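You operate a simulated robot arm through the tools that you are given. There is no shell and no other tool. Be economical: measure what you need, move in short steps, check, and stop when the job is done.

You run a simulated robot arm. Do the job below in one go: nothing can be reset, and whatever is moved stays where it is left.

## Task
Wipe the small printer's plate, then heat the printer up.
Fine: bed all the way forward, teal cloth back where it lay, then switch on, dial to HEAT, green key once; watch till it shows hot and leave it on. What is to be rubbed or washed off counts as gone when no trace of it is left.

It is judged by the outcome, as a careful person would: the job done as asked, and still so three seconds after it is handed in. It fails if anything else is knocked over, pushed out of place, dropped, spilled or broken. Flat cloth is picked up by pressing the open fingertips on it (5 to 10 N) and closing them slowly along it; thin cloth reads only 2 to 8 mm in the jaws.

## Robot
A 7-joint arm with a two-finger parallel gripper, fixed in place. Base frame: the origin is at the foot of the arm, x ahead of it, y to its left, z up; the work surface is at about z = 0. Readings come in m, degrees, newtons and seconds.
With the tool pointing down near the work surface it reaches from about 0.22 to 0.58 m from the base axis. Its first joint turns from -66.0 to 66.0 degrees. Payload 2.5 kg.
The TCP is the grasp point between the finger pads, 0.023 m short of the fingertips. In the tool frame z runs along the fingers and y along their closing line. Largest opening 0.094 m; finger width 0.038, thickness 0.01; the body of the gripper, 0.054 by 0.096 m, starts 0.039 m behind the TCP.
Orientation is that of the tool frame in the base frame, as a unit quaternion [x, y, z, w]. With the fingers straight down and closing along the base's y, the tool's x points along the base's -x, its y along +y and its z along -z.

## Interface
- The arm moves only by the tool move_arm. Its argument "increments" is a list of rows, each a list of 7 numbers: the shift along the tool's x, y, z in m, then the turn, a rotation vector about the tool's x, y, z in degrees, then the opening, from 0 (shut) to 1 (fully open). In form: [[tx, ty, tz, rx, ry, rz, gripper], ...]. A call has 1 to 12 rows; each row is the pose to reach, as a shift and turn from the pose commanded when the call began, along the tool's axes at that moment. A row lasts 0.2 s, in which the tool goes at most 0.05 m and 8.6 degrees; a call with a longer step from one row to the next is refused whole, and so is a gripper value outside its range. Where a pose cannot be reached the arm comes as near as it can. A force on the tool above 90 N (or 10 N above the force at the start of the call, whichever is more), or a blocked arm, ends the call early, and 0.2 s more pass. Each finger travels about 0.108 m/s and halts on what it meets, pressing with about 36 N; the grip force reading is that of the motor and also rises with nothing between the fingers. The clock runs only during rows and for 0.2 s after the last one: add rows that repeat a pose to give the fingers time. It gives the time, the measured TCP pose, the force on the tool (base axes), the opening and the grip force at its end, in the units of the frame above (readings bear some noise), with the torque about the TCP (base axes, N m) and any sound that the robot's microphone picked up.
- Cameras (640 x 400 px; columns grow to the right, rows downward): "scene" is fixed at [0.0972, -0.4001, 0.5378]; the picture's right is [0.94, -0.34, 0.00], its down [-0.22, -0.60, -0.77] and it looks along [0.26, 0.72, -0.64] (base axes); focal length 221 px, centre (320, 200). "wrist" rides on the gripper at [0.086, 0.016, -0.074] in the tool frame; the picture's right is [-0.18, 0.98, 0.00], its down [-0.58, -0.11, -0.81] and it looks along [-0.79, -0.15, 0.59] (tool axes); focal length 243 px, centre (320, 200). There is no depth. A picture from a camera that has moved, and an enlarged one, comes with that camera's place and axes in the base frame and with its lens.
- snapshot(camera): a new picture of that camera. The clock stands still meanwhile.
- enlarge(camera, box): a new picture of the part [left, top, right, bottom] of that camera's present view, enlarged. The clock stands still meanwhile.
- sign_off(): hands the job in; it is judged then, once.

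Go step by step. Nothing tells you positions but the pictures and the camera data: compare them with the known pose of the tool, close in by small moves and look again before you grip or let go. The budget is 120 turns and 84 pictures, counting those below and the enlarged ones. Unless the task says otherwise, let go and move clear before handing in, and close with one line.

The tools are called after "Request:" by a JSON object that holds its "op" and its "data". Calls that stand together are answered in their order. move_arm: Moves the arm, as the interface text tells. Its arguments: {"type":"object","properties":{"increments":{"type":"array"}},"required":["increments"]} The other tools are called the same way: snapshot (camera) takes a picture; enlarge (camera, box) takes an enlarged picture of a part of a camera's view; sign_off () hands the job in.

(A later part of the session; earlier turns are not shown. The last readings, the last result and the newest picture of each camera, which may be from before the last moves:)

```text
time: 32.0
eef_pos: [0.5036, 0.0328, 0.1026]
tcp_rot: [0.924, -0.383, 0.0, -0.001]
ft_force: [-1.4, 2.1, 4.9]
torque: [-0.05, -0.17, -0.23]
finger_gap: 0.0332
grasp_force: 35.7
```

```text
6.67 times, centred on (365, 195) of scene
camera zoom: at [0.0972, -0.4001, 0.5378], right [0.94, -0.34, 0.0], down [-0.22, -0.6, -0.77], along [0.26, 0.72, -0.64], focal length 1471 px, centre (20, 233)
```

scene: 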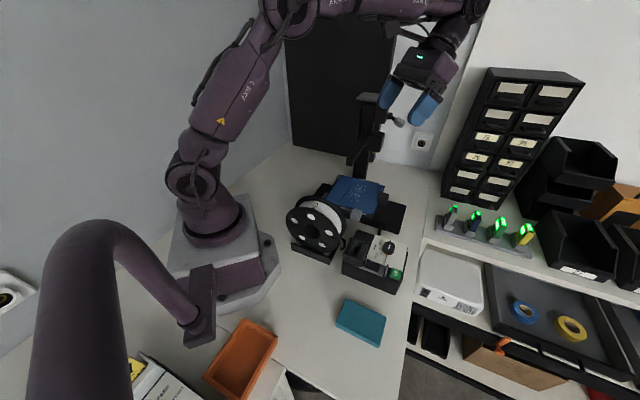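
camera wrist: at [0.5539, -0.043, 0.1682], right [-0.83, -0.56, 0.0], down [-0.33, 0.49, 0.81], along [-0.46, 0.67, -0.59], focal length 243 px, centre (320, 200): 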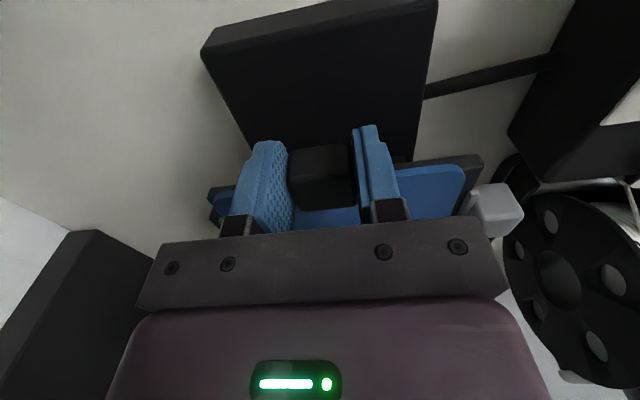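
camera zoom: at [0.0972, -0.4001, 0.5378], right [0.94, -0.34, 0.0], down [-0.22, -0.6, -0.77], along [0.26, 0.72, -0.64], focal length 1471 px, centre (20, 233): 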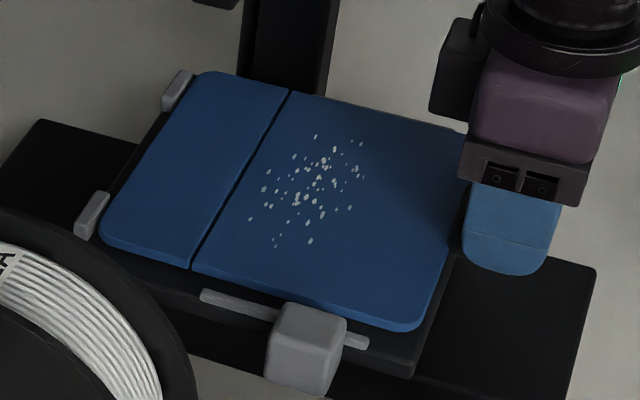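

Pressing down lightly keeps the plate seated while the bed follows. I continue the same way a little and see whether the bed passes its earlier halt.

Request:
{"op": "move_arm", "data": {"increments": [[0.002, 0, 0.001, 0, 0, 0, 0.2], [0.004, 0, 0.001, 0, 0, 0, 0.2], [0.007, 0, 0.001, 0, 0, 0, 0.2], [0.01, 0, 0.001, 0, 0, 0, 0.2], [0.012, 0, 0.001, 0, 0, 0, 0.2], [0.012, 0, 0.001, 0, 0, 0, 0.2]]}}

Request:
{"op": "enlarge", "data": {"camera": "scene", "box": [320, 165, 410, 225]}}

```text
time: 33.4
eef_pos: [0.5131, 0.0221, 0.1026]
tcp_rot: [0.924, -0.382, 0.0, -0.001]
ft_force: [-4.2, 1.6, 21.7]
torque: [0.67, 0.76, 0.06]
finger_gap: 0.0334
grasp_force: 36.1
```

```text
6.67 times, centred on (365, 195) of scene
camera zoom: at [0.0971, -0.4001, 0.5379], right [0.94, -0.34, 0.0], down [-0.22, -0.6, -0.77], along [0.26, 0.72, -0.64], focal length 1471 px, centre (20, 233)
```

zoom: 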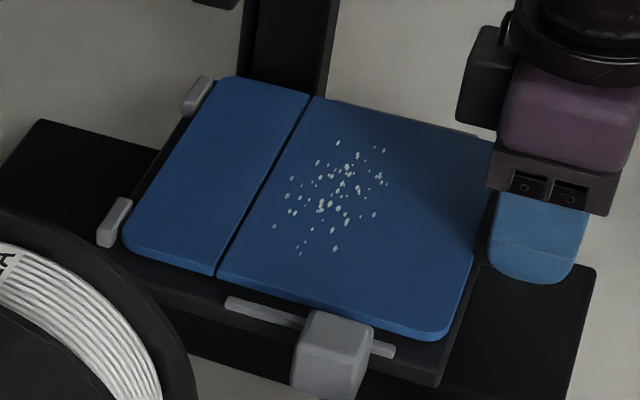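

The bed passed its earlier halt with the plate still seated, so that was not an end stop. I continue forward.

Request:
{"op": "move_arm", "data": {"increments": [[0.003, 0, -0.0004, 0, 0, 0, 0.2], [0.006, 0, -0.0004, 0, 0, 0, 0.2], [0.009, 0, -0.0004, 0, 0, 0, 0.2], [0.012, 0, -0.0004, 0, 0, 0, 0.2], [0.015, 0, -0.0004, 0, 0, 0, 0.2], [0.018, 0, -0.0004, 0, 0, 0, 0.2], [0.021, 0, -0.0004, 0, 0, 0, 0.2], [0.024, 0, -0.0004, 0, 0, 0, 0.2]]}}

Request:
{"op": "enlarge", "data": {"camera": "scene", "box": [320, 165, 410, 225]}}

```text
time: 35.2
eef_pos: [0.5289, 0.005, 0.1022]
tcp_rot: [0.924, -0.383, 0.0, -0.001]
ft_force: [-0.3, 4.0, 13.7]
torque: [0.03, 0.03, -0.25]
finger_gap: 0.0335
grasp_force: 36.2
```

```text
6.67 times, centred on (365, 195) of scene
camera zoom: at [0.0972, -0.4001, 0.5379], right [0.94, -0.34, 0.0], down [-0.22, -0.6, -0.77], along [0.26, 0.72, -0.64], focal length 1471 px, centre (20, 233)
```

zoom: 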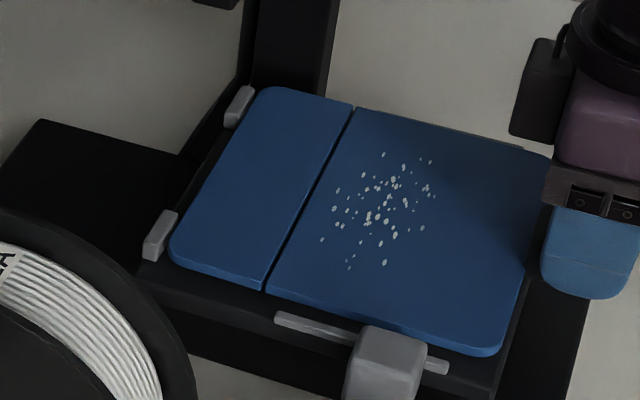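

Working well. I continue in small steps, watching for the end stop.

Request:
{"op": "move_arm", "data": {"increments": [[0.003, 0, 0, 0, 0, 0, 0.2], [0.006, 0, 0, 0, 0, 0, 0.2], [0.009, 0, 0, 0, 0, 0, 0.2], [0.012, 0, 0, 0, 0, 0, 0.2], [0.015, 0, 0, 0, 0, 0, 0.2]]}}

Request:
{"op": "enlarge", "data": {"camera": "scene", "box": [330, 165, 420, 225]}}

```text
time: 36.4
eef_pos: [0.5394, -0.0057, 0.1033]
tcp_rot: [0.923, -0.384, 0.0, 0.001]
ft_force: [0.6, 5.3, 10.0]
torque: [-0.17, -0.15, -0.29]
finger_gap: 0.0331
grasp_force: 35.9
```

```text
6.67 times, centred on (375, 195) of scene
camera zoom: at [0.0972, -0.4001, 0.5379], right [0.94, -0.34, 0.0], down [-0.22, -0.6, -0.77], along [0.26, 0.72, -0.64], focal length 1471 px, centre (-47, 233)
```

zoom: 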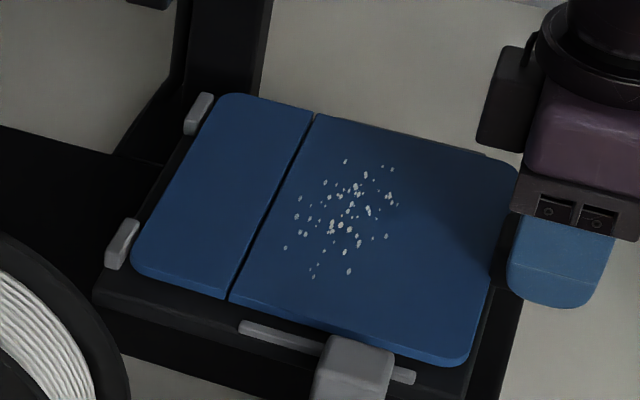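

Still seated; a bit more travel remains before the base's front end.

Request:
{"op": "move_arm", "data": {"increments": [[0.003, 0, 0.0005, 0, 0, 0, 0.2], [0.006, 0, 0.0005, 0, 0, 0, 0.2], [0.009, 0, 0.0005, 0, 0, 0, 0.2], [0.012, 0, 0.0005, 0, 0, 0, 0.2]]}}

Request:
{"op": "enlarge", "data": {"camera": "scene", "box": [330, 165, 420, 225]}}

```text
time: 37.4
eef_pos: [0.5479, -0.0154, 0.0996]
tcp_rot: [0.924, -0.383, 0.0, 0.002]
ft_force: [0.2, 0.4, -2.2]
torque: [-0.13, -0.12, 0.01]
finger_gap: 0.0333
grasp_force: 36.2
```

```text
6.67 times, centred on (375, 195) of scene
camera zoom: at [0.0973, -0.4001, 0.5378], right [0.94, -0.34, 0.0], down [-0.22, -0.6, -0.77], along [0.26, 0.72, -0.64], focal length 1471 px, centre (-47, 233)
```

zoom: 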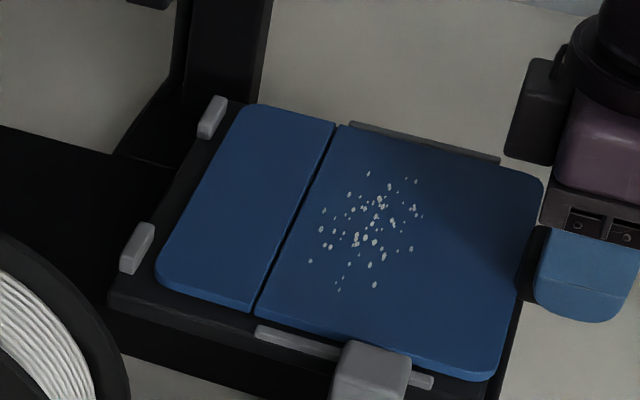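

The plate slipped about 7 mm forward again as the grip settled, probably near the stop. I'll lift it slightly, move it back onto its seat, set it down and then use the grey block for the last bit.

Request:
{"op": "move_arm", "data": {"increments": [[0, 0, -0.003, 0, 0, 0, 0.2], [0, 0, -0.006, 0, 0, 0, 0.2], [-0.003, 0, -0.006, 0, 0, 0, 0.2], [-0.006, 0, -0.006, 0, 0, 0, 0.2], [-0.0075, 0, -0.006, 0, 0, 0, 0.2], [-0.0075, 0, -0.006, 0, 0, 0, 0.2], [-0.0075, 0, -0.003, 0, 0, 0, 0.2], [-0.0075, 0, 0, 0, 0, 0, 0.2], [-0.0075, 0, 0, 0, 0, 0, 0.2]]}}

Request:
{"op": "enlarge", "data": {"camera": "scene", "box": [330, 165, 420, 225]}}

```text
time: 39.4
eef_pos: [0.5429, -0.0078, 0.1021]
tcp_rot: [0.924, -0.383, 0.001, -0.001]
ft_force: [2.6, -1.5, 2.8]
torque: [0.22, 0.08, -0.27]
finger_gap: 0.033
grasp_force: 36.4
```

```text
6.67 times, centred on (375, 195) of scene
camera zoom: at [0.0972, -0.4001, 0.5378], right [0.94, -0.34, 0.0], down [-0.22, -0.6, -0.77], along [0.26, 0.72, -0.64], focal length 1471 px, centre (-47, 233)
```

zoom: 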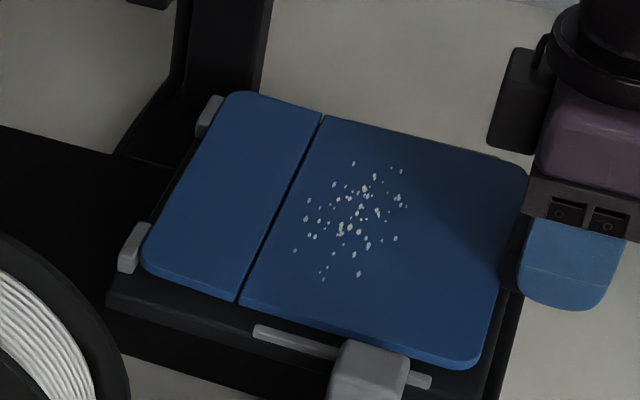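

The tool stays 2 mm higher than expected; I need to check that the plate's rear edge isn't resting on the clips.

Request:
{"op": "enlarge", "data": {"camera": "scene", "box": [340, 176, 372, 208]}}

```text
12.50 times, centred on (356, 192) of scene
camera zoom: at [0.0972, -0.4001, 0.5378], right [0.94, -0.34, 0.0], down [-0.22, -0.6, -0.77], along [0.26, 0.72, -0.64], focal length 2759 px, centre (-130, 300)
```

zoom: 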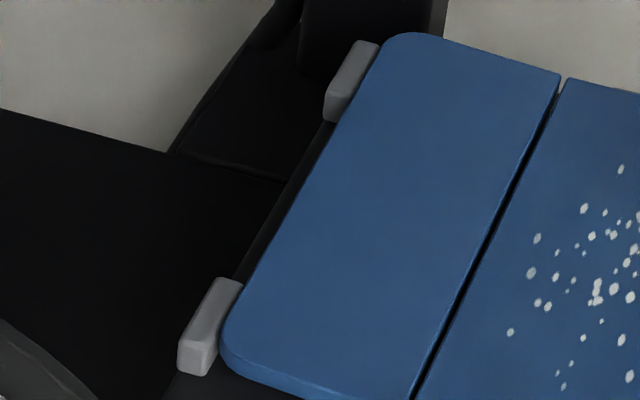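

The plate edge is right at, perhaps on, the far clip. I'll ease it 2 mm forward and lower again.

Request:
{"op": "move_arm", "data": {"increments": [[0, 0, -0.003, 0, 0, 0, 0.2], [0.0025, 0, -0.003, 0, 0, 0, 0.2], [0.0025, 0, -0.001, 0, 0, 0, 0.2], [0.0025, 0, 0.001, 0, 0, 0, 0.2], [0.0025, 0, 0.001, 0, 0, 0, 0.2]]}}

Request:
{"op": "enlarge", "data": {"camera": "scene", "box": [340, 176, 372, 208]}}

```text
time: 40.6
eef_pos: [0.5458, -0.01, 0.1019]
tcp_rot: [0.924, -0.383, 0.0, 0.0]
ft_force: [-7.6, -2.9, 15.3]
torque: [0.84, 1.12, 0.36]
finger_gap: 0.0332
grasp_force: 36.1
```

```text
12.50 times, centred on (356, 192) of scene
camera zoom: at [0.0972, -0.4001, 0.5379], right [0.94, -0.34, 0.0], down [-0.22, -0.6, -0.77], along [0.26, 0.72, -0.64], focal length 2759 px, centre (-130, 300)
```

zoom: 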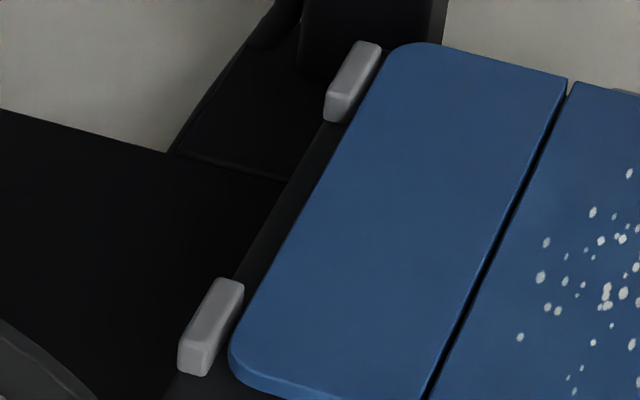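

Now it lies flat with the same small gap as at first, and I'm pressing lightly on it. I'll pull a little more to find the end stop.

Request:
{"op": "move_arm", "data": {"increments": [[0.002, 0, 0, 0, 0, 0, 0.2], [0.004, 0, 0, 0, 0, 0, 0.2], [0.006, 0, 0, 0, 0, 0, 0.2]]}}

Request:
{"op": "enlarge", "data": {"camera": "scene", "box": [340, 176, 372, 208]}}

```text
time: 41.4
eef_pos: [0.5492, -0.0147, 0.1006]
tcp_rot: [0.924, -0.383, 0.001, 0.001]
ft_force: [0.0, -0.2, -2.2]
torque: [-0.09, -0.11, -0.03]
finger_gap: 0.0334
grasp_force: 36.5
```

```text
12.50 times, centred on (356, 192) of scene
camera zoom: at [0.0973, -0.4001, 0.5378], right [0.94, -0.34, 0.0], down [-0.22, -0.6, -0.77], along [0.26, 0.72, -0.64], focal length 2759 px, centre (-130, 300)
```

zoom: 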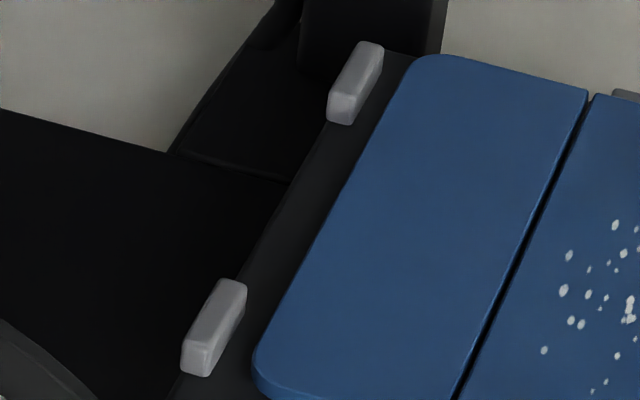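

The bed barely moved and the plate slipped off again, which suggests the bed is at its stop. I'll reseat the plate the same way, release, and rise.

Request:
{"op": "move_arm", "data": {"increments": [[0, 0, -0.003, 0, 0, 0, 0.2], [0, 0, -0.005, 0, 0, 0, 0.2], [-0.003, 0, -0.005, 0, 0, 0, 0.2], [-0.006, 0, -0.005, 0, 0, 0, 0.2], [-0.006, 0, -0.005, 0, 0, 0, 0.2], [-0.006, 0, -0.003, 0, 0, 0, 0.2], [-0.006, 0, -0.001, 0, 0, 0, 0.2], [-0.006, 0, -0.001, 0, 0, 0, 0.2]]}}

Request:
{"op": "enlarge", "data": {"camera": "scene", "box": [340, 176, 372, 208]}}

```text
time: 43.2
eef_pos: [0.5444, -0.0088, 0.1015]
tcp_rot: [0.924, -0.382, 0.0, 0.0]
ft_force: [-1.1, 0.4, 2.1]
torque: [0.14, 0.22, 0.11]
finger_gap: 0.033
grasp_force: 36.1
```

```text
12.50 times, centred on (356, 192) of scene
camera zoom: at [0.0972, -0.4001, 0.5378], right [0.94, -0.34, 0.0], down [-0.22, -0.6, -0.77], along [0.26, 0.72, -0.64], focal length 2759 px, centre (-130, 300)
```

zoom: 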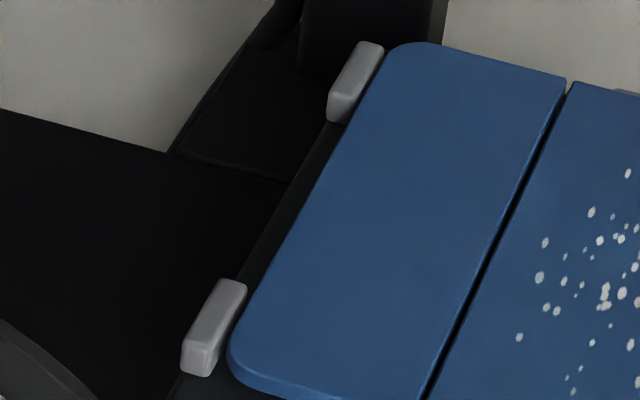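

Seated. Release and rise.

Request:
{"op": "move_arm", "data": {"increments": [[0, 0, 0, 0, 0, 0, 0.6], [0, 0, 0, 0, 0, 0, 0.8], [0, 0, 0, 0, 0, 0, 0.8], [0, 0, -0.03, 0, 0, 0, 0.8], [0, 0, -0.07, 0, 0, 0, 0.8], [0, 0, -0.11, 0, 0, 0, 0.8], [0, 0, -0.15, 0, 0, 0, 0.8]]}}

Request:
{"op": "enlarge", "data": {"camera": "scene", "box": [330, 165, 420, 225]}}

```text
time: 44.8
eef_pos: [0.5442, -0.01, 0.2513]
tcp_rot: [0.924, -0.383, 0.0, 0.001]
ft_force: [0.3, -0.8, 0.2]
torque: [-0.02, 0.0, 0.0]
finger_gap: 0.0753
grasp_force: 0.1
```

```text
6.67 times, centred on (375, 195) of scene
camera zoom: at [0.0972, -0.4001, 0.5378], right [0.94, -0.34, 0.0], down [-0.22, -0.6, -0.77], along [0.26, 0.72, -0.64], focal length 1471 px, centre (-47, 233)
```

zoom: 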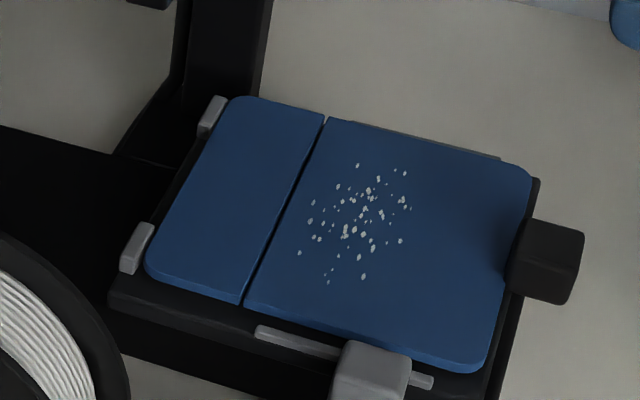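

The plate lies on the bed exactly as at first, and the bed has moved about 8 cm. To be sure it is at the stop I'll go to the grey handle and pull that forward; first I turn and move above it.

Request:
{"op": "move_arm", "data": {"increments": [[-0.006, 0.011, 0, 0, 0, 8, 1], [-0.012, 0.022, 0, 0, 0, 16, 1], [-0.018, 0.033, 0, 0, 0, 24, 1], [-0.025, 0.044, 0, 0, 0, 32, 1], [-0.031, 0.055, 0, 0, 0, 40, 1], [-0.037, 0.066, 0, 0, 0, 48, 1], [-0.043, 0.077, 0, 0, 0, 56, 1], [-0.049, 0.088, 0, 0, 0, 64, 1], [-0.055, 0.1, 0, 0, 0, 72, 1], [-0.061, 0.11, 0, 0, 0, 80, 1], [-0.067, 0.12, 0, 0, 0, 88, 1], [-0.067, 0.12, 0, 0, 0, 90, 1]]}}

Request:
{"op": "move_arm", "data": {"increments": [[0, 0, 0.04, 0, 0, 0, 1], [0, 0, 0.08, 0, 0, 0, 1], [0, 0, 0.1, 0, 0, 0, 1]]}}

Request:
{"op": "snapshot", "data": {"camera": "wrist"}}

Request:
{"op": "enlarge", "data": {"camera": "scene", "box": [330, 150, 426, 246]}}

```text
time: 47.4
eef_pos: [0.4129, -0.0476, 0.2512]
tcp_rot: [-0.38, 0.925, 0.0, -0.001]
ft_force: [0.5, 0.1, -0.1]
torque: [-0.01, -0.01, -0.02]
finger_gap: 0.0939
grasp_force: 0.0
```

```text
time: 48.2
eef_pos: [0.4122, -0.046, 0.1503]
tcp_rot: [-0.383, 0.924, 0.0, 0.0]
ft_force: [-0.6, -0.1, 0.0]
torque: [0.0, 0.03, -0.04]
finger_gap: 0.0941
grasp_force: 0.0
```

```text
33 pictures are left
camera wrist: at [0.3392, -0.097, 0.2243], right [-0.56, 0.83, 0.0], down [0.49, 0.33, 0.81], along [0.67, 0.46, -0.59], focal length 243 px, centre (320, 200)
```

wrist: 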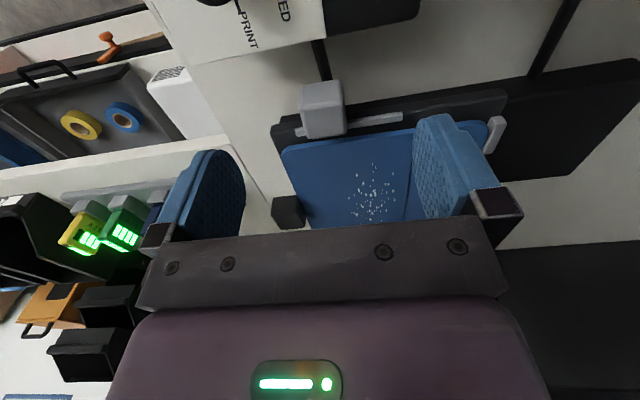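

```text
4.17 times, centred on (378, 198) of scene
camera zoom: at [0.0972, -0.4001, 0.5378], right [0.94, -0.34, 0.0], down [-0.22, -0.6, -0.77], along [0.26, 0.72, -0.64], focal length 920 px, centre (78, 208)
```

zoom: 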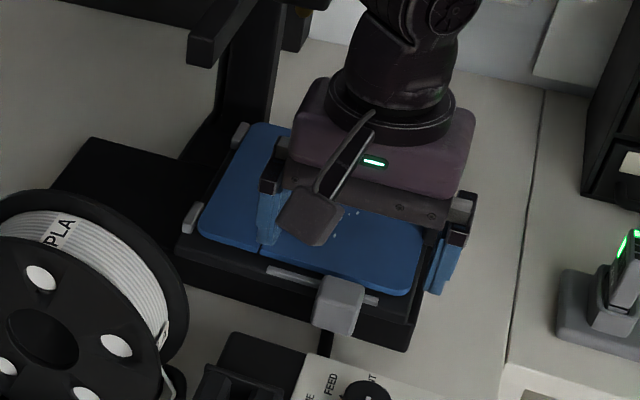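

The frame's front is flush with the base's front end, so it seems fully forward. I'm right above the grey handle, so I'll grip it and give a gentle pull to confirm.

Request:
{"op": "move_arm", "data": {"increments": [[0, 0, 0.03, 0, 0, 0, 1], [0, 0, 0.052, 0, 0, 0, 1], [0, 0, 0.052, 0, 0, 0, 0.6], [0, 0, 0.052, 0, 0, 0, 0.3], [0, 0, 0.052, 0, 0, 0, 0.25], [0, 0, 0.052, 0, 0, 0, 0.25]]}}

Request:
{"op": "move_arm", "data": {"increments": [[0, -0.002, 0, 0, 0, 0, 0.25], [0, -0.004, 0, 0, 0, 0, 0.25], [0, -0.006, 0, 0, 0, 0, 0.25], [0, -0.008, 0, 0, 0, 0, 0.25]]}}

```text
time: 49.6
eef_pos: [0.412, -0.0474, 0.0988]
tcp_rot: [-0.384, 0.923, 0.0, 0.0]
ft_force: [1.7, 0.8, -7.5]
torque: [-0.38, 0.16, -0.09]
finger_gap: 0.0298
grasp_force: 44.7
```

```text
time: 50.6
eef_pos: [0.4118, -0.0478, 0.0985]
tcp_rot: [-0.386, 0.922, 0.008, -0.009]
ft_force: [-46.0, 33.1, 37.7]
torque: [0.95, 0.28, 0.17]
finger_gap: 0.0304
grasp_force: 45.2
```

A 55 N resistance with no movement: the bed is at its front stop. I relax, release and rise.

Request:
{"op": "move_arm", "data": {"increments": [[0, 0.004, 0, 0, 0, 0, 0.25], [0, 0.008, 0, 0, 0, 0, 0.25], [0, 0.008, 0, 0, 0, 0, 0.6], [0, 0.008, 0, 0, 0, 0, 1], [0, 0.008, 0, 0, 0, 0, 1], [0, 0.008, -0.04, 0, 0, 0, 1], [0, 0.008, -0.08, 0, 0, 0, 1], [0, 0.008, -0.12, 0, 0, 0, 1], [0, 0.008, -0.16, 0, 0, 0, 1], [0, 0.008, -0.2, 0, 0, 0, 1]]}}

```text
time: 52.8
eef_pos: [0.4131, -0.0471, 0.2982]
tcp_rot: [-0.383, 0.924, 0.0, 0.0]
ft_force: [-0.6, -1.0, 0.5]
torque: [-0.03, 0.03, -0.02]
finger_gap: 0.0937
grasp_force: 0.0
```

Now the cloth: I'll move above it, turning so the fingers close across its short side.

Request:
{"op": "move_arm", "data": {"increments": [[0.02, -0.002, 0, 0, 0, 7.5, 1], [0.04, -0.004, 0, 0, 0, 15, 1], [0.06, -0.006, 0, 0, 0, 22.5, 1], [0.08, -0.008, 0, 0, 0, 30, 1], [0.1, -0.01, 0, 0, 0, 37.5, 1], [0.12, -0.012, 0, 0, 0, 45, 1], [0.14, -0.014, 0, 0, 0, 52.5, 1], [0.16, -0.015, 0, 0, 0, 60, 1], [0.18, -0.016, 0.01, 0, 0, 67.5, 1], [0.2, -0.018, 0.03, 0, 0, 75, 1], [0.22, -0.02, 0.05, 0, 0, 82.5, 1], [0.2446, -0.0212, 0.08, 0, 0, 90, 1]]}}

Request:
{"op": "snapshot", "data": {"camera": "wrist"}}

Request:
{"op": "enlarge", "data": {"camera": "scene", "box": [300, 270, 420, 370]}}

```text
time: 55.4
eef_pos: [0.2537, -0.2365, 0.2205]
tcp_rot: [0.384, 0.924, 0.0, 0.0]
ft_force: [-0.9, 0.3, 0.4]
torque: [0.04, 0.02, 0.0]
finger_gap: 0.094
grasp_force: 0.0
```

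```text
31 pictures are left
camera wrist: at [0.204, -0.1634, 0.2939], right [0.83, 0.56, 0.0], down [0.33, -0.49, 0.81], along [0.45, -0.67, -0.59], focal length 243 px, centre (320, 200)
```

wrist: 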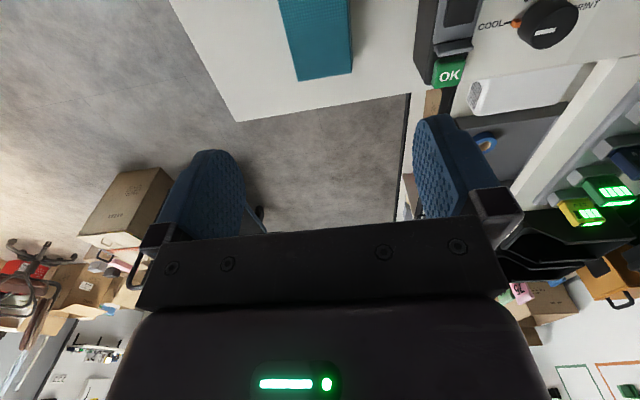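

```text
4.00 times, centred on (360, 320) of scene
camera zoom: at [0.0973, -0.4001, 0.5378], right [0.94, -0.34, 0.0], down [-0.22, -0.6, -0.77], along [0.26, 0.72, -0.64], focal length 883 px, centre (160, -280)
```

zoom: 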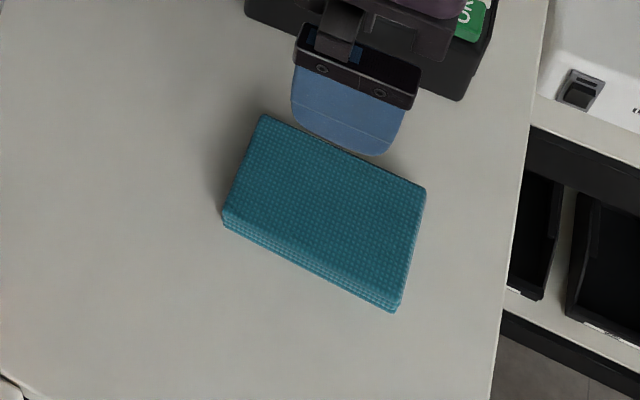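

The folded cloth is about 98×60×12 mm centred at (0.255, −0.236), and I'm right over it. I'll descend with open fingers along its long edges, stopping just above the table.

Request:
{"op": "move_arm", "data": {"increments": [[0, 0.001, 0.045, 0, 0, 0, 1], [0, 0.001, 0.09, 0, 0, 0, 1], [0, 0.001, 0.135, 0, 0, 0, 1], [0, 0.001, 0.165, 0, 0, 0, 1], [0, 0.001, 0.185, 0, 0, 0, 1], [0, 0.001, 0.193, 0, 0, 0, 1], [0, 0.001, 0.193, 0, 0, 0, 1]]}}

Request:
{"op": "enlarge", "data": {"camera": "scene", "box": [300, 270, 420, 370]}}

```text
time: 57.0
eef_pos: [0.2549, -0.2357, 0.026]
tcp_rot: [0.382, 0.924, 0.0, 0.001]
ft_force: [-0.1, -0.1, 0.0]
torque: [0.01, 0.03, 0.0]
finger_gap: 0.0937
grasp_force: 0.1
```

```text
4.00 times, centred on (360, 320) of scene
camera zoom: at [0.0972, -0.4001, 0.5378], right [0.94, -0.34, 0.0], down [-0.22, -0.6, -0.77], along [0.26, 0.72, -0.64], focal length 883 px, centre (160, -280)
```

zoom: 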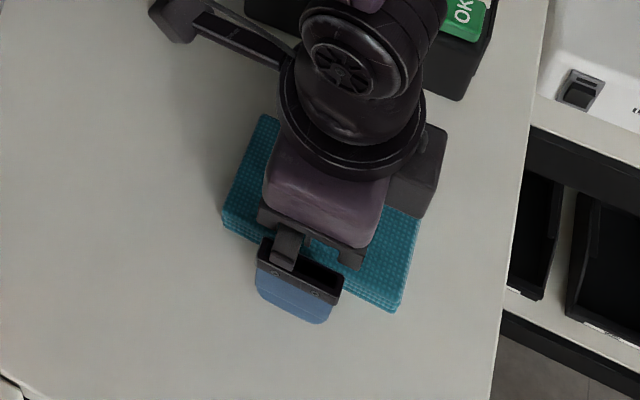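

Fingers straddle the cloth. Closing slowly.

Request:
{"op": "move_arm", "data": {"increments": [[0, 0, 0, 0, 0, 0, 0.85], [0, 0, 0, 0, 0, 0, 0.7], [0, 0, 0, 0, 0, 0, 0.62], [0, 0, 0, 0, 0, 0, 0.56], [0, 0, 0, 0, 0, 0, 0.5], [0, 0, 0, 0, 0, 0, 0.5]]}}

```text
time: 58.4
eef_pos: [0.2553, -0.2341, 0.0265]
tcp_rot: [0.383, 0.924, 0.001, -0.001]
ft_force: [-0.8, 0.1, 1.3]
torque: [-0.02, -0.01, -0.04]
finger_gap: 0.0639
grasp_force: 35.7
```

It is held at 64 mm width. Lift and check.

Request:
{"op": "move_arm", "data": {"increments": [[0, 0, -0.03, 0, 0, 0, 0.5], [0, 0, -0.07, 0, 0, 0, 0.5], [0, 0, -0.11, 0, 0, 0, 0.5], [0, 0, -0.15, 0, 0, 0, 0.5], [0, 0, -0.19, 0, 0, 0, 0.5], [0, 0, -0.19, 0, 0, 0, 0.5]]}}

Request:
{"op": "snapshot", "data": {"camera": "scene"}}

```text
time: 59.8
eef_pos: [0.2539, -0.2349, 0.2164]
tcp_rot: [0.384, 0.923, 0.001, 0.0]
ft_force: [-0.6, -0.7, -1.0]
torque: [0.01, -0.02, 0.0]
finger_gap: 0.0644
grasp_force: 36.1
```

```text
28 pictures are left
```

scene: 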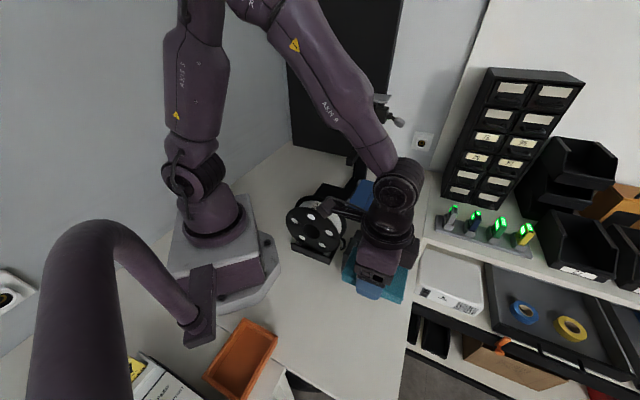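

Cloth is held well. I'll carry it over the plate, turning it so its long side lies across the bed's slide direction.

Request:
{"op": "move_arm", "data": {"increments": [[0.003, 0.02, 0, 0, 0, -7.5, 0.5], [0.006, 0.05, 0, 0, 0, -15, 0.5], [0.01, 0.08, 0, 0, 0, -22.5, 0.5], [0.014, 0.11, 0, 0, 0, -30, 0.5], [0.018, 0.14, 0, 0, 0, -37.5, 0.5], [0.022, 0.17, 0, 0, 0, -45, 0.5], [0.026, 0.2, 0, 0, 0, -52.5, 0.5], [0.03, 0.235, 0, 0, 0, -60, 0.5], [0.034, 0.27, 0, 0, 0, -67.5, 0.5], [0.038, 0.3, 0, 0, 0, -75, 0.5], [0.042, 0.33, 0, 0, 0, -82.5, 0.5], [0.0456, 0.357, 0, 0, 0, -90, 0.5]]}}

Request:
{"op": "enlarge", "data": {"camera": "scene", "box": [330, 150, 426, 246]}}

```text
time: 62.4
eef_pos: [0.4755, 0.0499, 0.2178]
tcp_rot: [-0.384, 0.923, 0.0, 0.0]
ft_force: [0.2, -0.3, -0.8]
torque: [0.03, 0.0, -0.02]
finger_gap: 0.0643
grasp_force: 36.1
```

```text
4.17 times, centred on (378, 198) of scene
camera zoom: at [0.0972, -0.4001, 0.5378], right [0.94, -0.34, 0.0], down [-0.22, -0.6, -0.77], along [0.26, 0.72, -0.64], focal length 920 px, centre (78, 208)
```

zoom: 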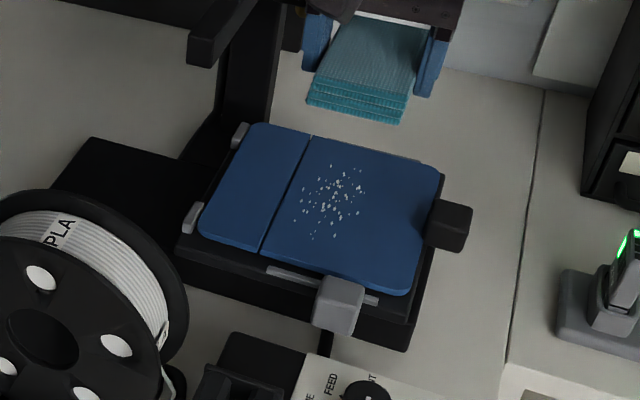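

The specks span about 10 cm across and 4 cm along the slide direction, so one cross-stroke covers them. I'll descend to just above the plate.

Request:
{"op": "move_arm", "data": {"increments": [[0.012, 0.006, 0.03, 0, 0, 0, 0.5], [0.025, 0.006, 0.06, 0, 0, 0, 0.5], [0.025, 0.006, 0.085, 0, 0, 0, 0.5], [0.025, 0.006, 0.1, 0, 0, 0, 0.5], [0.025, 0.006, 0.1, 0, 0, 0, 0.5]]}}

Request:
{"op": "move_arm", "data": {"increments": [[0, 0, 0.002, 0, 0, 0, 0.5], [0, 0, 0.004, 0, 0, 0, 0.5], [0, 0, 0.005, 0, 0, 0, 0.5]]}}

```text
time: 63.6
eef_pos: [0.4534, 0.0367, 0.1153]
tcp_rot: [-0.383, 0.924, 0.0, 0.0]
ft_force: [-0.5, 0.1, -0.2]
torque: [0.03, 0.01, 0.0]
finger_gap: 0.0641
grasp_force: 35.7
```

```text
time: 64.4
eef_pos: [0.4523, 0.0367, 0.1106]
tcp_rot: [-0.382, 0.924, 0.0, 0.0]
ft_force: [-0.1, -0.1, -0.3]
torque: [-0.01, 0.0, 0.01]
finger_gap: 0.0641
grasp_force: 36.2
```

Request:
{"op": "move_arm", "data": {"increments": [[0, 0, 0.001, 0, 0, 0, 0.5], [0, 0, 0.002, 0, 0, 0, 0.5], [0, 0, 0.003, 0, 0, 0, 0.5]]}}

```text
time: 65.2
eef_pos: [0.4536, 0.0358, 0.1091]
tcp_rot: [-0.383, 0.924, 0.001, 0.0]
ft_force: [-0.7, -0.2, -1.4]
torque: [0.0, 0.0, 0.0]
finger_gap: 0.0639
grasp_force: 35.9
```

Not in contact yet; a little lower.

Request:
{"op": "move_arm", "data": {"increments": [[0, 0, 0.001, 0, 0, 0, 0.5], [0, 0, 0.002, 0, 0, 0, 0.5], [0, 0, 0.003, 0, 0, 0, 0.5], [0, 0, 0.003, 0, 0, 0, 0.5]]}}

```text
time: 66.2
eef_pos: [0.4531, 0.0367, 0.1061]
tcp_rot: [-0.382, 0.924, -0.001, 0.001]
ft_force: [-2.0, 1.0, 5.1]
torque: [0.27, 0.02, 0.08]
finger_gap: 0.0639
grasp_force: 35.5
```

Contact at about 5 N. Now I rub across the specks, back and forth.

Request:
{"op": "move_arm", "data": {"increments": [[-0.01, 0, 0.0004, 0, 0, 0, 0.5], [-0.022, 0, 0.0004, 0, 0, 0, 0.5], [-0.034, 0, 0.0004, 0, 0, 0, 0.5], [-0.046, 0, 0.0004, 0, 0, 0, 0.5], [-0.055, 0, 0.0004, 0, 0, 0, 0.5], [-0.044, 0, 0.0004, 0, 0, 0, 0.5], [-0.032, 0, 0.0004, 0, 0, 0, 0.5], [-0.02, 0, 0.0004, 0, 0, 0, 0.5], [-0.008, 0, 0.0004, 0, 0, 0, 0.5], [0, 0, 0.0004, 0, 0, 0, 0.5]]}}

Request:
{"op": "enlarge", "data": {"camera": "scene", "box": [330, 150, 426, 246]}}

```text
time: 68.4
eef_pos: [0.4541, 0.0375, 0.1057]
tcp_rot: [-0.383, 0.924, -0.001, 0.001]
ft_force: [3.8, 4.5, 13.6]
torque: [0.61, 0.02, -0.19]
finger_gap: 0.064
grasp_force: 35.8
```

```text
4.17 times, centred on (378, 198) of scene
camera zoom: at [0.0972, -0.4001, 0.5378], right [0.94, -0.34, 0.0], down [-0.22, -0.6, -0.77], along [0.26, 0.72, -0.64], focal length 920 px, centre (78, 208)
```

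zoom: 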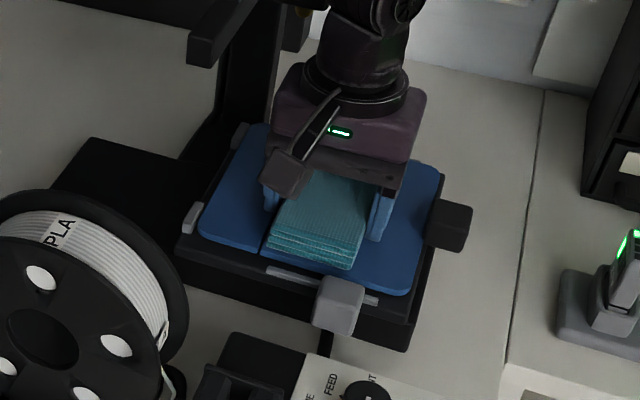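

Plate and bed are unmoved. Two more strokes with slight offsets, then lift and look.

Request:
{"op": "move_arm", "data": {"increments": [[-0.01, -0.004, -0.0004, 0, 0, 0, 0.5], [-0.024, -0.008, -0.0004, 0, 0, 0, 0.5], [-0.038, -0.008, -0.0004, 0, 0, 0, 0.5], [-0.052, -0.008, -0.0004, 0, 0, 0, 0.5], [-0.058, -0.004, -0.0004, 0, 0, 0, 0.5], [-0.05, 0.005, -0.0004, 0, 0, 0, 0.5], [-0.036, 0.006, -0.0004, 0, 0, 0, 0.5], [-0.022, 0.006, -0.0004, 0, 0, 0, 0.5], [-0.008, 0.006, -0.0004, 0, 0, 0, 0.5], [0, 0, -0.0004, 0, 0, 0, 0.5], [0, 0, -0.03, 0, 0, 0, 0.5], [0.02, -0.01, -0.075, 0, 0, 0, 0.5]]}}

Request:
{"op": "move_arm", "data": {"increments": [[0.03, -0.01, -0.03, 0, 0, 0, 0.5], [0.07, -0.01, -0.03, 0, 0, 0, 0.5], [0.11, -0.01, -0.03, 0, 0, 0, 0.5], [0.11, -0.01, -0.03, 0, 0, 0, 0.5]]}}

Request:
{"op": "enlarge", "data": {"camera": "scene", "box": [330, 155, 420, 215]}}

```text
refused: row 12 steps farther than a row can; nothing moved
```

```text
time: 69.4
eef_pos: [0.3824, -0.0481, 0.1346]
tcp_rot: [-0.383, 0.924, 0.0, 0.0]
ft_force: [-0.4, 0.2, -0.7]
torque: [0.0, 0.01, 0.01]
finger_gap: 0.0642
grasp_force: 36.1
```

```text
6.67 times, centred on (375, 185) of scene
camera zoom: at [0.0972, -0.4001, 0.5378], right [0.94, -0.34, 0.0], down [-0.22, -0.6, -0.77], along [0.26, 0.72, -0.64], focal length 1471 px, centre (-47, 300)
```

zoom: 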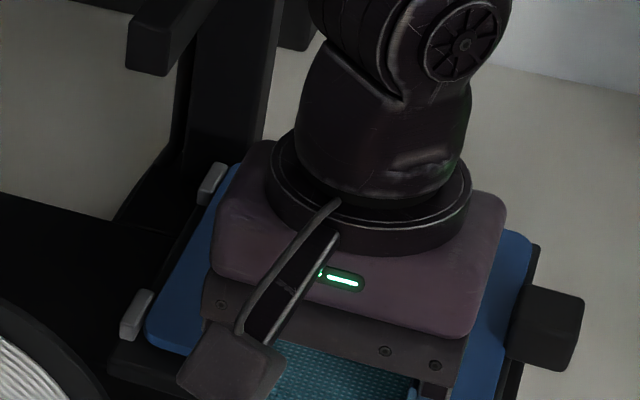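

The second call ran alone (lifting off first, so harmlessly), and the arm hides the plate. I'll rise and back off to look.

Request:
{"op": "move_arm", "data": {"increments": [[0.02, 0, -0.04, 0, 0, 0, 0.5], [0.04, 0, -0.08, 0, 0, 0, 0.5], [0.07, 0, -0.11, 0, 0, 0, 0.5], [0.11, 0, -0.11, 0, 0, 0, 0.5], [0.14, 0, -0.11, 0, 0, 0, 0.5]]}}

Request:
{"op": "enlarge", "data": {"camera": "scene", "box": [330, 155, 420, 215]}}

```text
time: 70.6
eef_pos: [0.2831, -0.1484, 0.2448]
tcp_rot: [-0.383, 0.924, 0.0, 0.0]
ft_force: [-0.2, 0.1, 0.4]
torque: [-0.02, 0.0, -0.03]
finger_gap: 0.0639
grasp_force: 35.8
```

```text
6.67 times, centred on (375, 185) of scene
camera zoom: at [0.0973, -0.4001, 0.5378], right [0.94, -0.34, 0.0], down [-0.22, -0.6, -0.77], along [0.26, 0.72, -0.64], focal length 1471 px, centre (-47, 300)
```

zoom: 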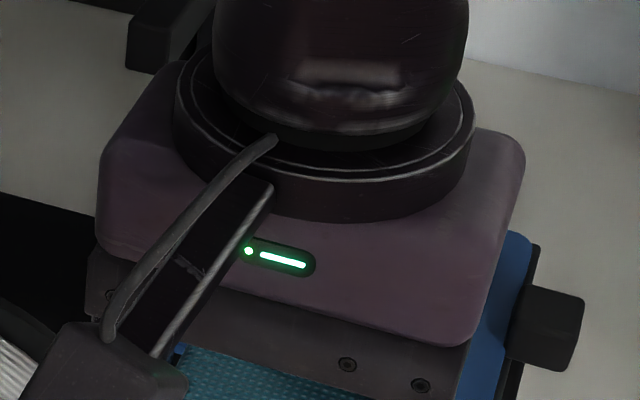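

The arm is still in the line of sight; sideways then.

Request:
{"op": "move_arm", "data": {"increments": [[0, -0.04, 0, 0, 0, 0, 0.5], [0, -0.08, 0, 0, 0, 0, 0.5], [0, -0.12, 0, 0, 0, 0, 0.5], [0, -0.12, 0, 0, 0, 0, 0.5]]}}

Request:
{"op": "enlarge", "data": {"camera": "scene", "box": [330, 155, 420, 215]}}

```text
time: 71.6
eef_pos: [0.3697, -0.2329, 0.2429]
tcp_rot: [-0.383, 0.924, 0.0, 0.0]
ft_force: [0.2, 1.1, -0.4]
torque: [0.01, -0.01, 0.0]
finger_gap: 0.064
grasp_force: 36.4
```

```text
6.67 times, centred on (375, 185) of scene
camera zoom: at [0.0973, -0.4001, 0.5378], right [0.94, -0.34, 0.0], down [-0.22, -0.6, -0.77], along [0.26, 0.72, -0.64], focal length 1471 px, centre (-47, 300)
```

zoom: 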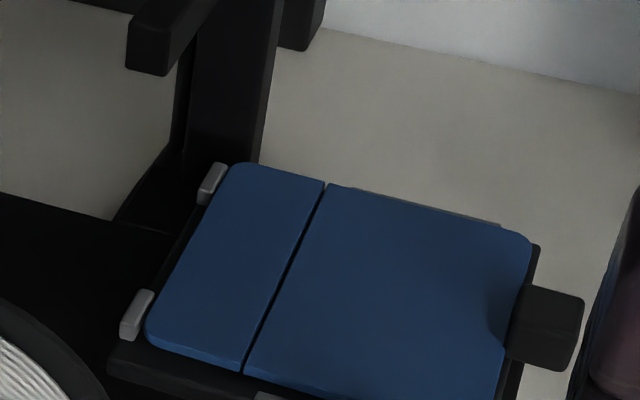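

The plate looks clean; a tighter look for faint traces.

Request:
{"op": "enlarge", "data": {"camera": "scene", "box": [352, 178, 404, 214]}}

```text
11.11 times, centred on (378, 196) of scene
camera zoom: at [0.0973, -0.4001, 0.5378], right [0.94, -0.34, 0.0], down [-0.22, -0.6, -0.77], along [0.26, 0.72, -0.64], focal length 2452 px, centre (-324, 244)
```

zoom: 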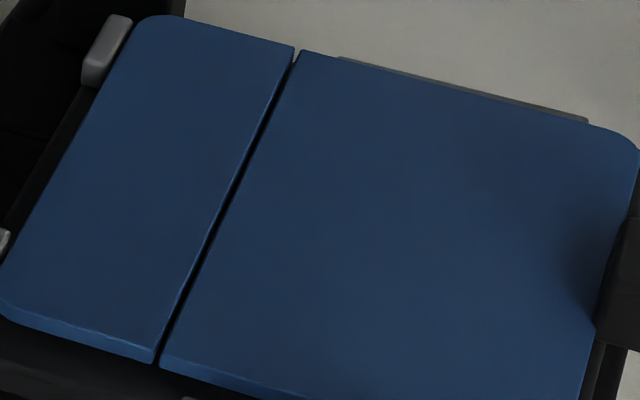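

No trace left, and the bed and plate are in place. Now I take the cloth back to where it lay.

Request:
{"op": "move_arm", "data": {"increments": [[0.007, 0.007, 0, 0, 0, 7.5, 0.5], [0.014, 0.014, 0, 0, 0, 15, 0.5], [0.021, 0.021, 0, 0, 0, 22.5, 0.5], [0.028, 0.028, 0, 0, 0, 30, 0.5], [0.035, 0.035, 0, 0, 0, 37.5, 0.5], [0.042, 0.042, 0, 0, 0, 45, 0.5], [0.049, 0.049, 0, 0, 0, 52.5, 0.5], [0.056, 0.056, 0, 0, 0, 60, 0.5], [0.063, 0.062, 0, 0, 0, 67.5, 0.5], [0.07, 0.068, 0, 0, 0, 75, 0.5], [0.077, 0.074, 0, 0, 0, 82.5, 0.5], [0.0817, 0.08, 0, 0, 0, 90, 0.5]]}}

Request:
{"op": "move_arm", "data": {"increments": [[0, 0, 0.04, 0, 0, 0, 0.5], [0, 0, 0.08, 0, 0, 0, 0.5], [0, 0, 0.12, 0, 0, 0, 0.5], [0, 0, 0.16, 0, 0, 0, 0.5], [0, 0, 0.19, 0, 0, 0, 0.5], [0, 0, 0.19, 0, 0, 0, 0.5]]}}

```text
time: 74.2
eef_pos: [0.2543, -0.2337, 0.2441]
tcp_rot: [0.385, 0.923, 0.0, 0.0]
ft_force: [0.0, 0.5, -1.0]
torque: [0.01, 0.04, 0.01]
finger_gap: 0.0639
grasp_force: 36.0
```

```text
time: 75.6
eef_pos: [0.2545, -0.2326, 0.0535]
tcp_rot: [0.383, 0.924, 0.0, 0.0]
ft_force: [-1.2, 0.2, -0.5]
torque: [0.04, 0.0, -0.02]
finger_gap: 0.0642
grasp_force: 35.8
```

Lower the last bit and release.

Request:
{"op": "move_arm", "data": {"increments": [[-0.001, 0, 0.012, 0, 0, 0, 0.5], [-0.001, 0, 0.022, 0, 0, 0, 0.5], [-0.001, 0, 0.0265, 0, 0, 0, 0.5], [-0.001, 0, 0.0265, 0, 0, 0, 0.5], [-0.001, 0, 0.0265, 0, 0, 0, 0.7], [-0.001, 0, 0.0265, 0, 0, 0, 0.95], [-0.001, 0, 0.0265, 0, 0, 0, 1], [-0.001, 0, 0.0265, 0, 0, 0, 1], [-0.001, 0, -0.01, 0, 0, 0, 1], [-0.001, 0, -0.05, 0, 0, 0, 1], [-0.001, 0, -0.095, 0, 0, 0, 1], [-0.001, 0, -0.14, 0, 0, 0, 1]]}}

Request:
{"op": "enlarge", "data": {"camera": "scene", "box": [300, 270, 420, 370]}}

```text
time: 78.2
eef_pos: [0.2541, -0.233, 0.1963]
tcp_rot: [0.382, 0.924, 0.0, 0.0]
ft_force: [1.0, 0.2, 0.1]
torque: [-0.02, 0.02, -0.01]
finger_gap: 0.094
grasp_force: 0.1
```

```text
4.00 times, centred on (360, 320) of scene
camera zoom: at [0.0973, -0.4001, 0.5378], right [0.94, -0.34, 0.0], down [-0.22, -0.6, -0.77], along [0.26, 0.72, -0.64], focal length 883 px, centre (160, -280)
```

zoom: 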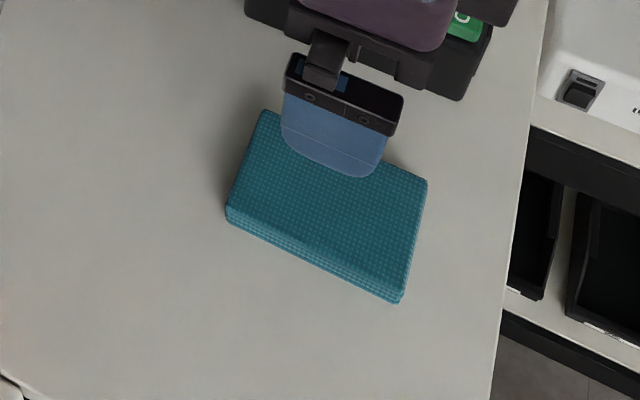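

The cloth is back within about 2–3 mm. Now a close look at the control box to identify the power switch and display.

Request:
{"op": "move_arm", "data": {"increments": [[-0.002, 0.007, -0.002, 0, 0, -7.5, 1], [-0.004, 0.014, -0.004, 0, 0, -15, 1], [-0.006, 0.021, -0.006, 0, 0, -22.5, 1], [-0.008, 0.028, -0.008, 0, 0, -30, 1], [-0.01, 0.035, -0.01, 0, 0, -37.5, 1], [-0.012, 0.042, -0.01, 0, 0, -45, 1], [-0.014, 0.05, -0.01, 0, 0, -52.5, 1], [-0.016, 0.058, -0.01, 0, 0, -60, 1], [-0.018, 0.066, -0.01, 0, 0, -67.5, 1], [-0.02, 0.074, -0.01, 0, 0, -75, 1], [-0.022, 0.08, -0.01, 0, 0, -82.5, 1], [-0.0247, 0.0856, -0.01, 0, 0, -90, 1]]}}

Request:
{"op": "snapshot", "data": {"camera": "wrist"}}

```text
time: 80.8
eef_pos: [0.332, -0.1906, 0.2065]
tcp_rot: [-0.383, 0.924, 0.0, 0.0]
ft_force: [1.0, 0.4, 0.1]
torque: [0.0, -0.05, 0.01]
finger_gap: 0.0942
grasp_force: 0.1
```

```text
20 pictures are left
camera wrist: at [0.2593, -0.2406, 0.2792], right [-0.57, 0.82, 0.0], down [0.49, 0.34, 0.81], along [0.66, 0.46, -0.59], focal length 243 px, centre (320, 200)
```

wrist: 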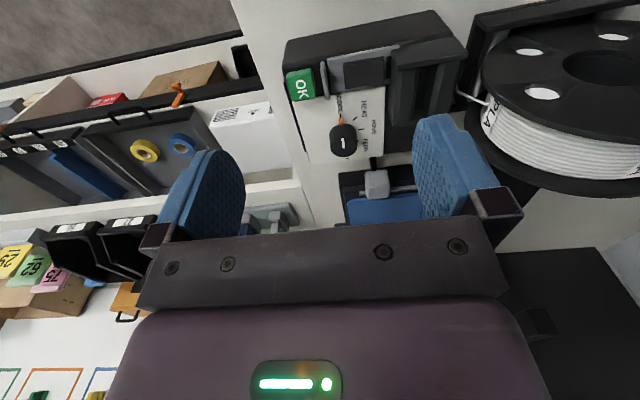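

Request:
{"op": "enlarge", "data": {"camera": "wrist", "box": [275, 0, 475, 165]}}

```text
2.42 times, centred on (375, 82) of wrist
camera zoom: at [0.2593, -0.2406, 0.2792], right [-0.57, 0.82, 0.0], down [0.49, 0.34, 0.81], along [0.66, 0.46, -0.59], focal length 588 px, centre (187, 485)
```

zoom: 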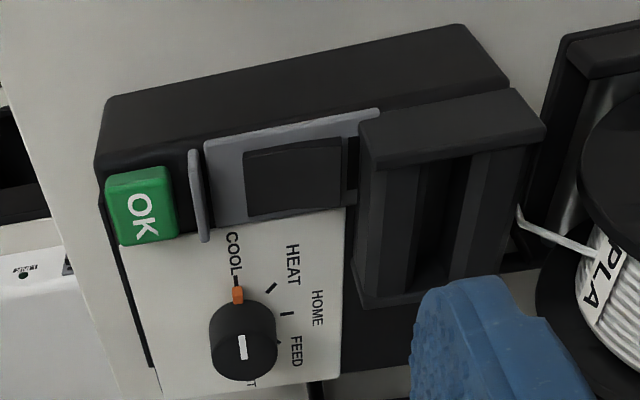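

The grey-framed dark piece looks like a rocker switch, with the hooded piece beside it being the display. I'll enlarge the rocker from the other camera to see which end is up.

Request:
{"op": "enlarge", "data": {"camera": "wrist", "box": [330, 40, 410, 90]}}

Request:
{"op": "enlarge", "data": {"camera": "scene", "box": [345, 230, 415, 290]}}

```text
8.00 times, centred on (370, 65) of wrist
camera zoom: at [0.2593, -0.2406, 0.2792], right [-0.57, 0.82, 0.0], down [0.49, 0.34, 0.81], along [0.66, 0.46, -0.59], focal length 1941 px, centre (-80, 1280)
```

zoom: 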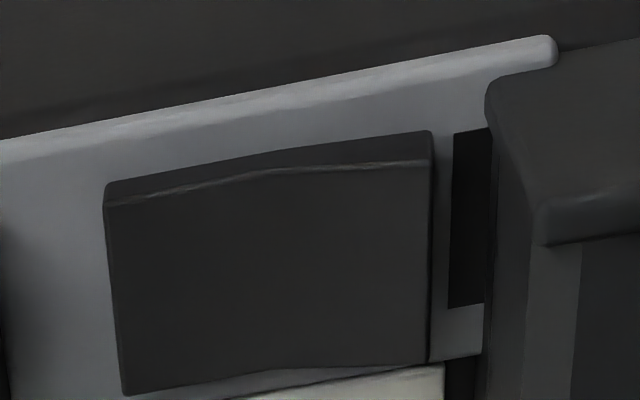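

```text
6.67 times, centred on (380, 260) of scene
camera zoom: at [0.0972, -0.4001, 0.5378], right [0.94, -0.34, 0.0], down [-0.22, -0.6, -0.77], along [0.26, 0.72, -0.64], focal length 1471 px, centre (-80, -200)
```

zoom: 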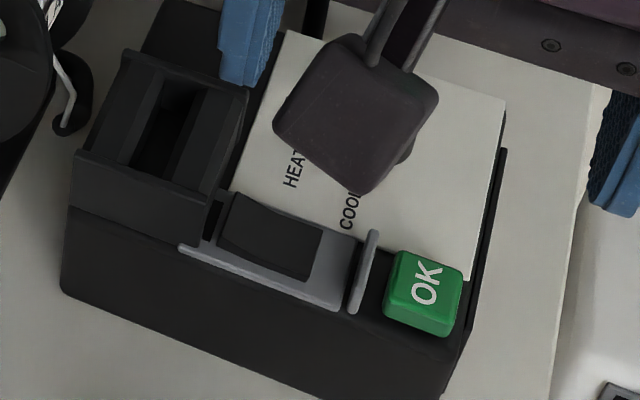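

The rocker's hood-side end is raised (off); I locate it at (0.317, −0.143, 0.068), the OK key at (0.363, −0.188) and the dial at (0.386, −0.125). With closed fingers I go above the rocker's raised half.

Request:
{"op": "move_arm", "data": {"increments": [[-0.005, 0.01, 0, 0, 0, 0, 0.6], [-0.015, 0.03, 0, 0, 0, 0, 0.2], [-0.023, 0.0445, 0, 0, 0, 0, 0], [-0.023, 0.0445, 0.04, 0, 0, 0, 0], [-0.023, 0.0445, 0.08, 0, 0, 0, 0], [-0.023, 0.0445, 0.1, 0, 0, 0, 0], [-0.023, 0.0445, 0.1, 0, 0, 0, 0]]}}

Request:
{"op": "enlarge", "data": {"camera": "scene", "box": [345, 230, 415, 290]}}

```text
time: 82.4
eef_pos: [0.3174, -0.1434, 0.1043]
tcp_rot: [-0.383, 0.924, -0.001, 0.001]
ft_force: [0.3, 0.6, -0.2]
torque: [0.0, 0.01, 0.0]
finger_gap: 0.0
grasp_force: 36.4
```

```text
6.67 times, centred on (380, 260) of scene
camera zoom: at [0.0973, -0.4001, 0.5378], right [0.94, -0.34, 0.0], down [-0.22, -0.6, -0.77], along [0.26, 0.72, -0.64], focal length 1471 px, centre (-80, -200)
```

zoom: 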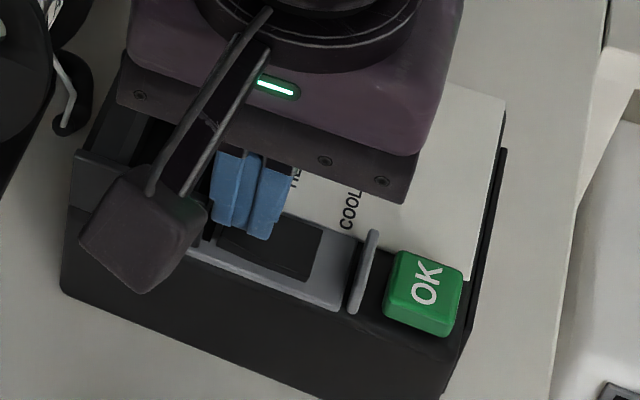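

The tips are above the hood-side half. I press down in small steps.

Request:
{"op": "move_arm", "data": {"increments": [[0, 0, 0.004, 0, 0, 0, 0], [0, 0, 0.008, 0, 0, 0, 0], [0, 0, 0.011, 0, 0, 0, 0], [0, 0, 0.014, 0, 0, 0, 0]]}}

```text
time: 83.4
eef_pos: [0.3185, -0.1423, 0.0924]
tcp_rot: [-0.382, 0.924, 0.0, -0.001]
ft_force: [-19.8, 11.0, 53.3]
torque: [-0.04, 0.07, -0.04]
finger_gap: 0.0002
grasp_force: 35.8
heard: click
```

A click was heard. I lift off and look.

Request:
{"op": "move_arm", "data": {"increments": [[0, 0, -0.02, 0, 0, 0, 0], [0, 0, -0.06, 0, 0, 0, 0], [0.03, -0.02, -0.1, 0, 0, 0, 0], [0.05, -0.044, -0.115, 0, 0, 0, 0], [0.05, -0.044, -0.115, 0, 0, 0, 0]]}}

Request:
{"op": "enlarge", "data": {"camera": "wrist", "box": [275, 0, 475, 165]}}

```text
refused: row 3 steps farther than a row can; nothing moved
```

```text
2.42 times, centred on (375, 82) of wrist
camera zoom: at [0.2437, -0.1924, 0.1669], right [-0.57, 0.82, 0.0], down [0.49, 0.33, 0.81], along [0.66, 0.46, -0.59], focal length 588 px, centre (187, 485)
```

zoom: 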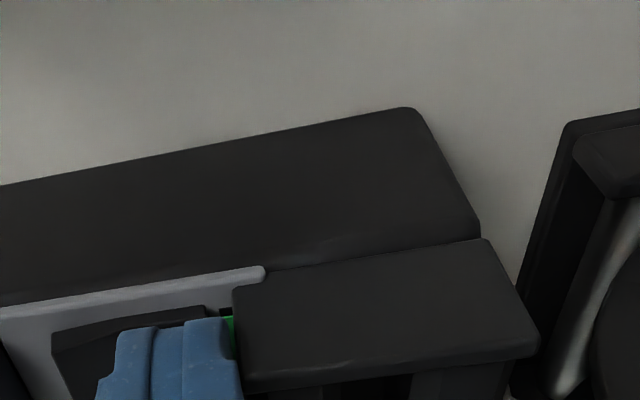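

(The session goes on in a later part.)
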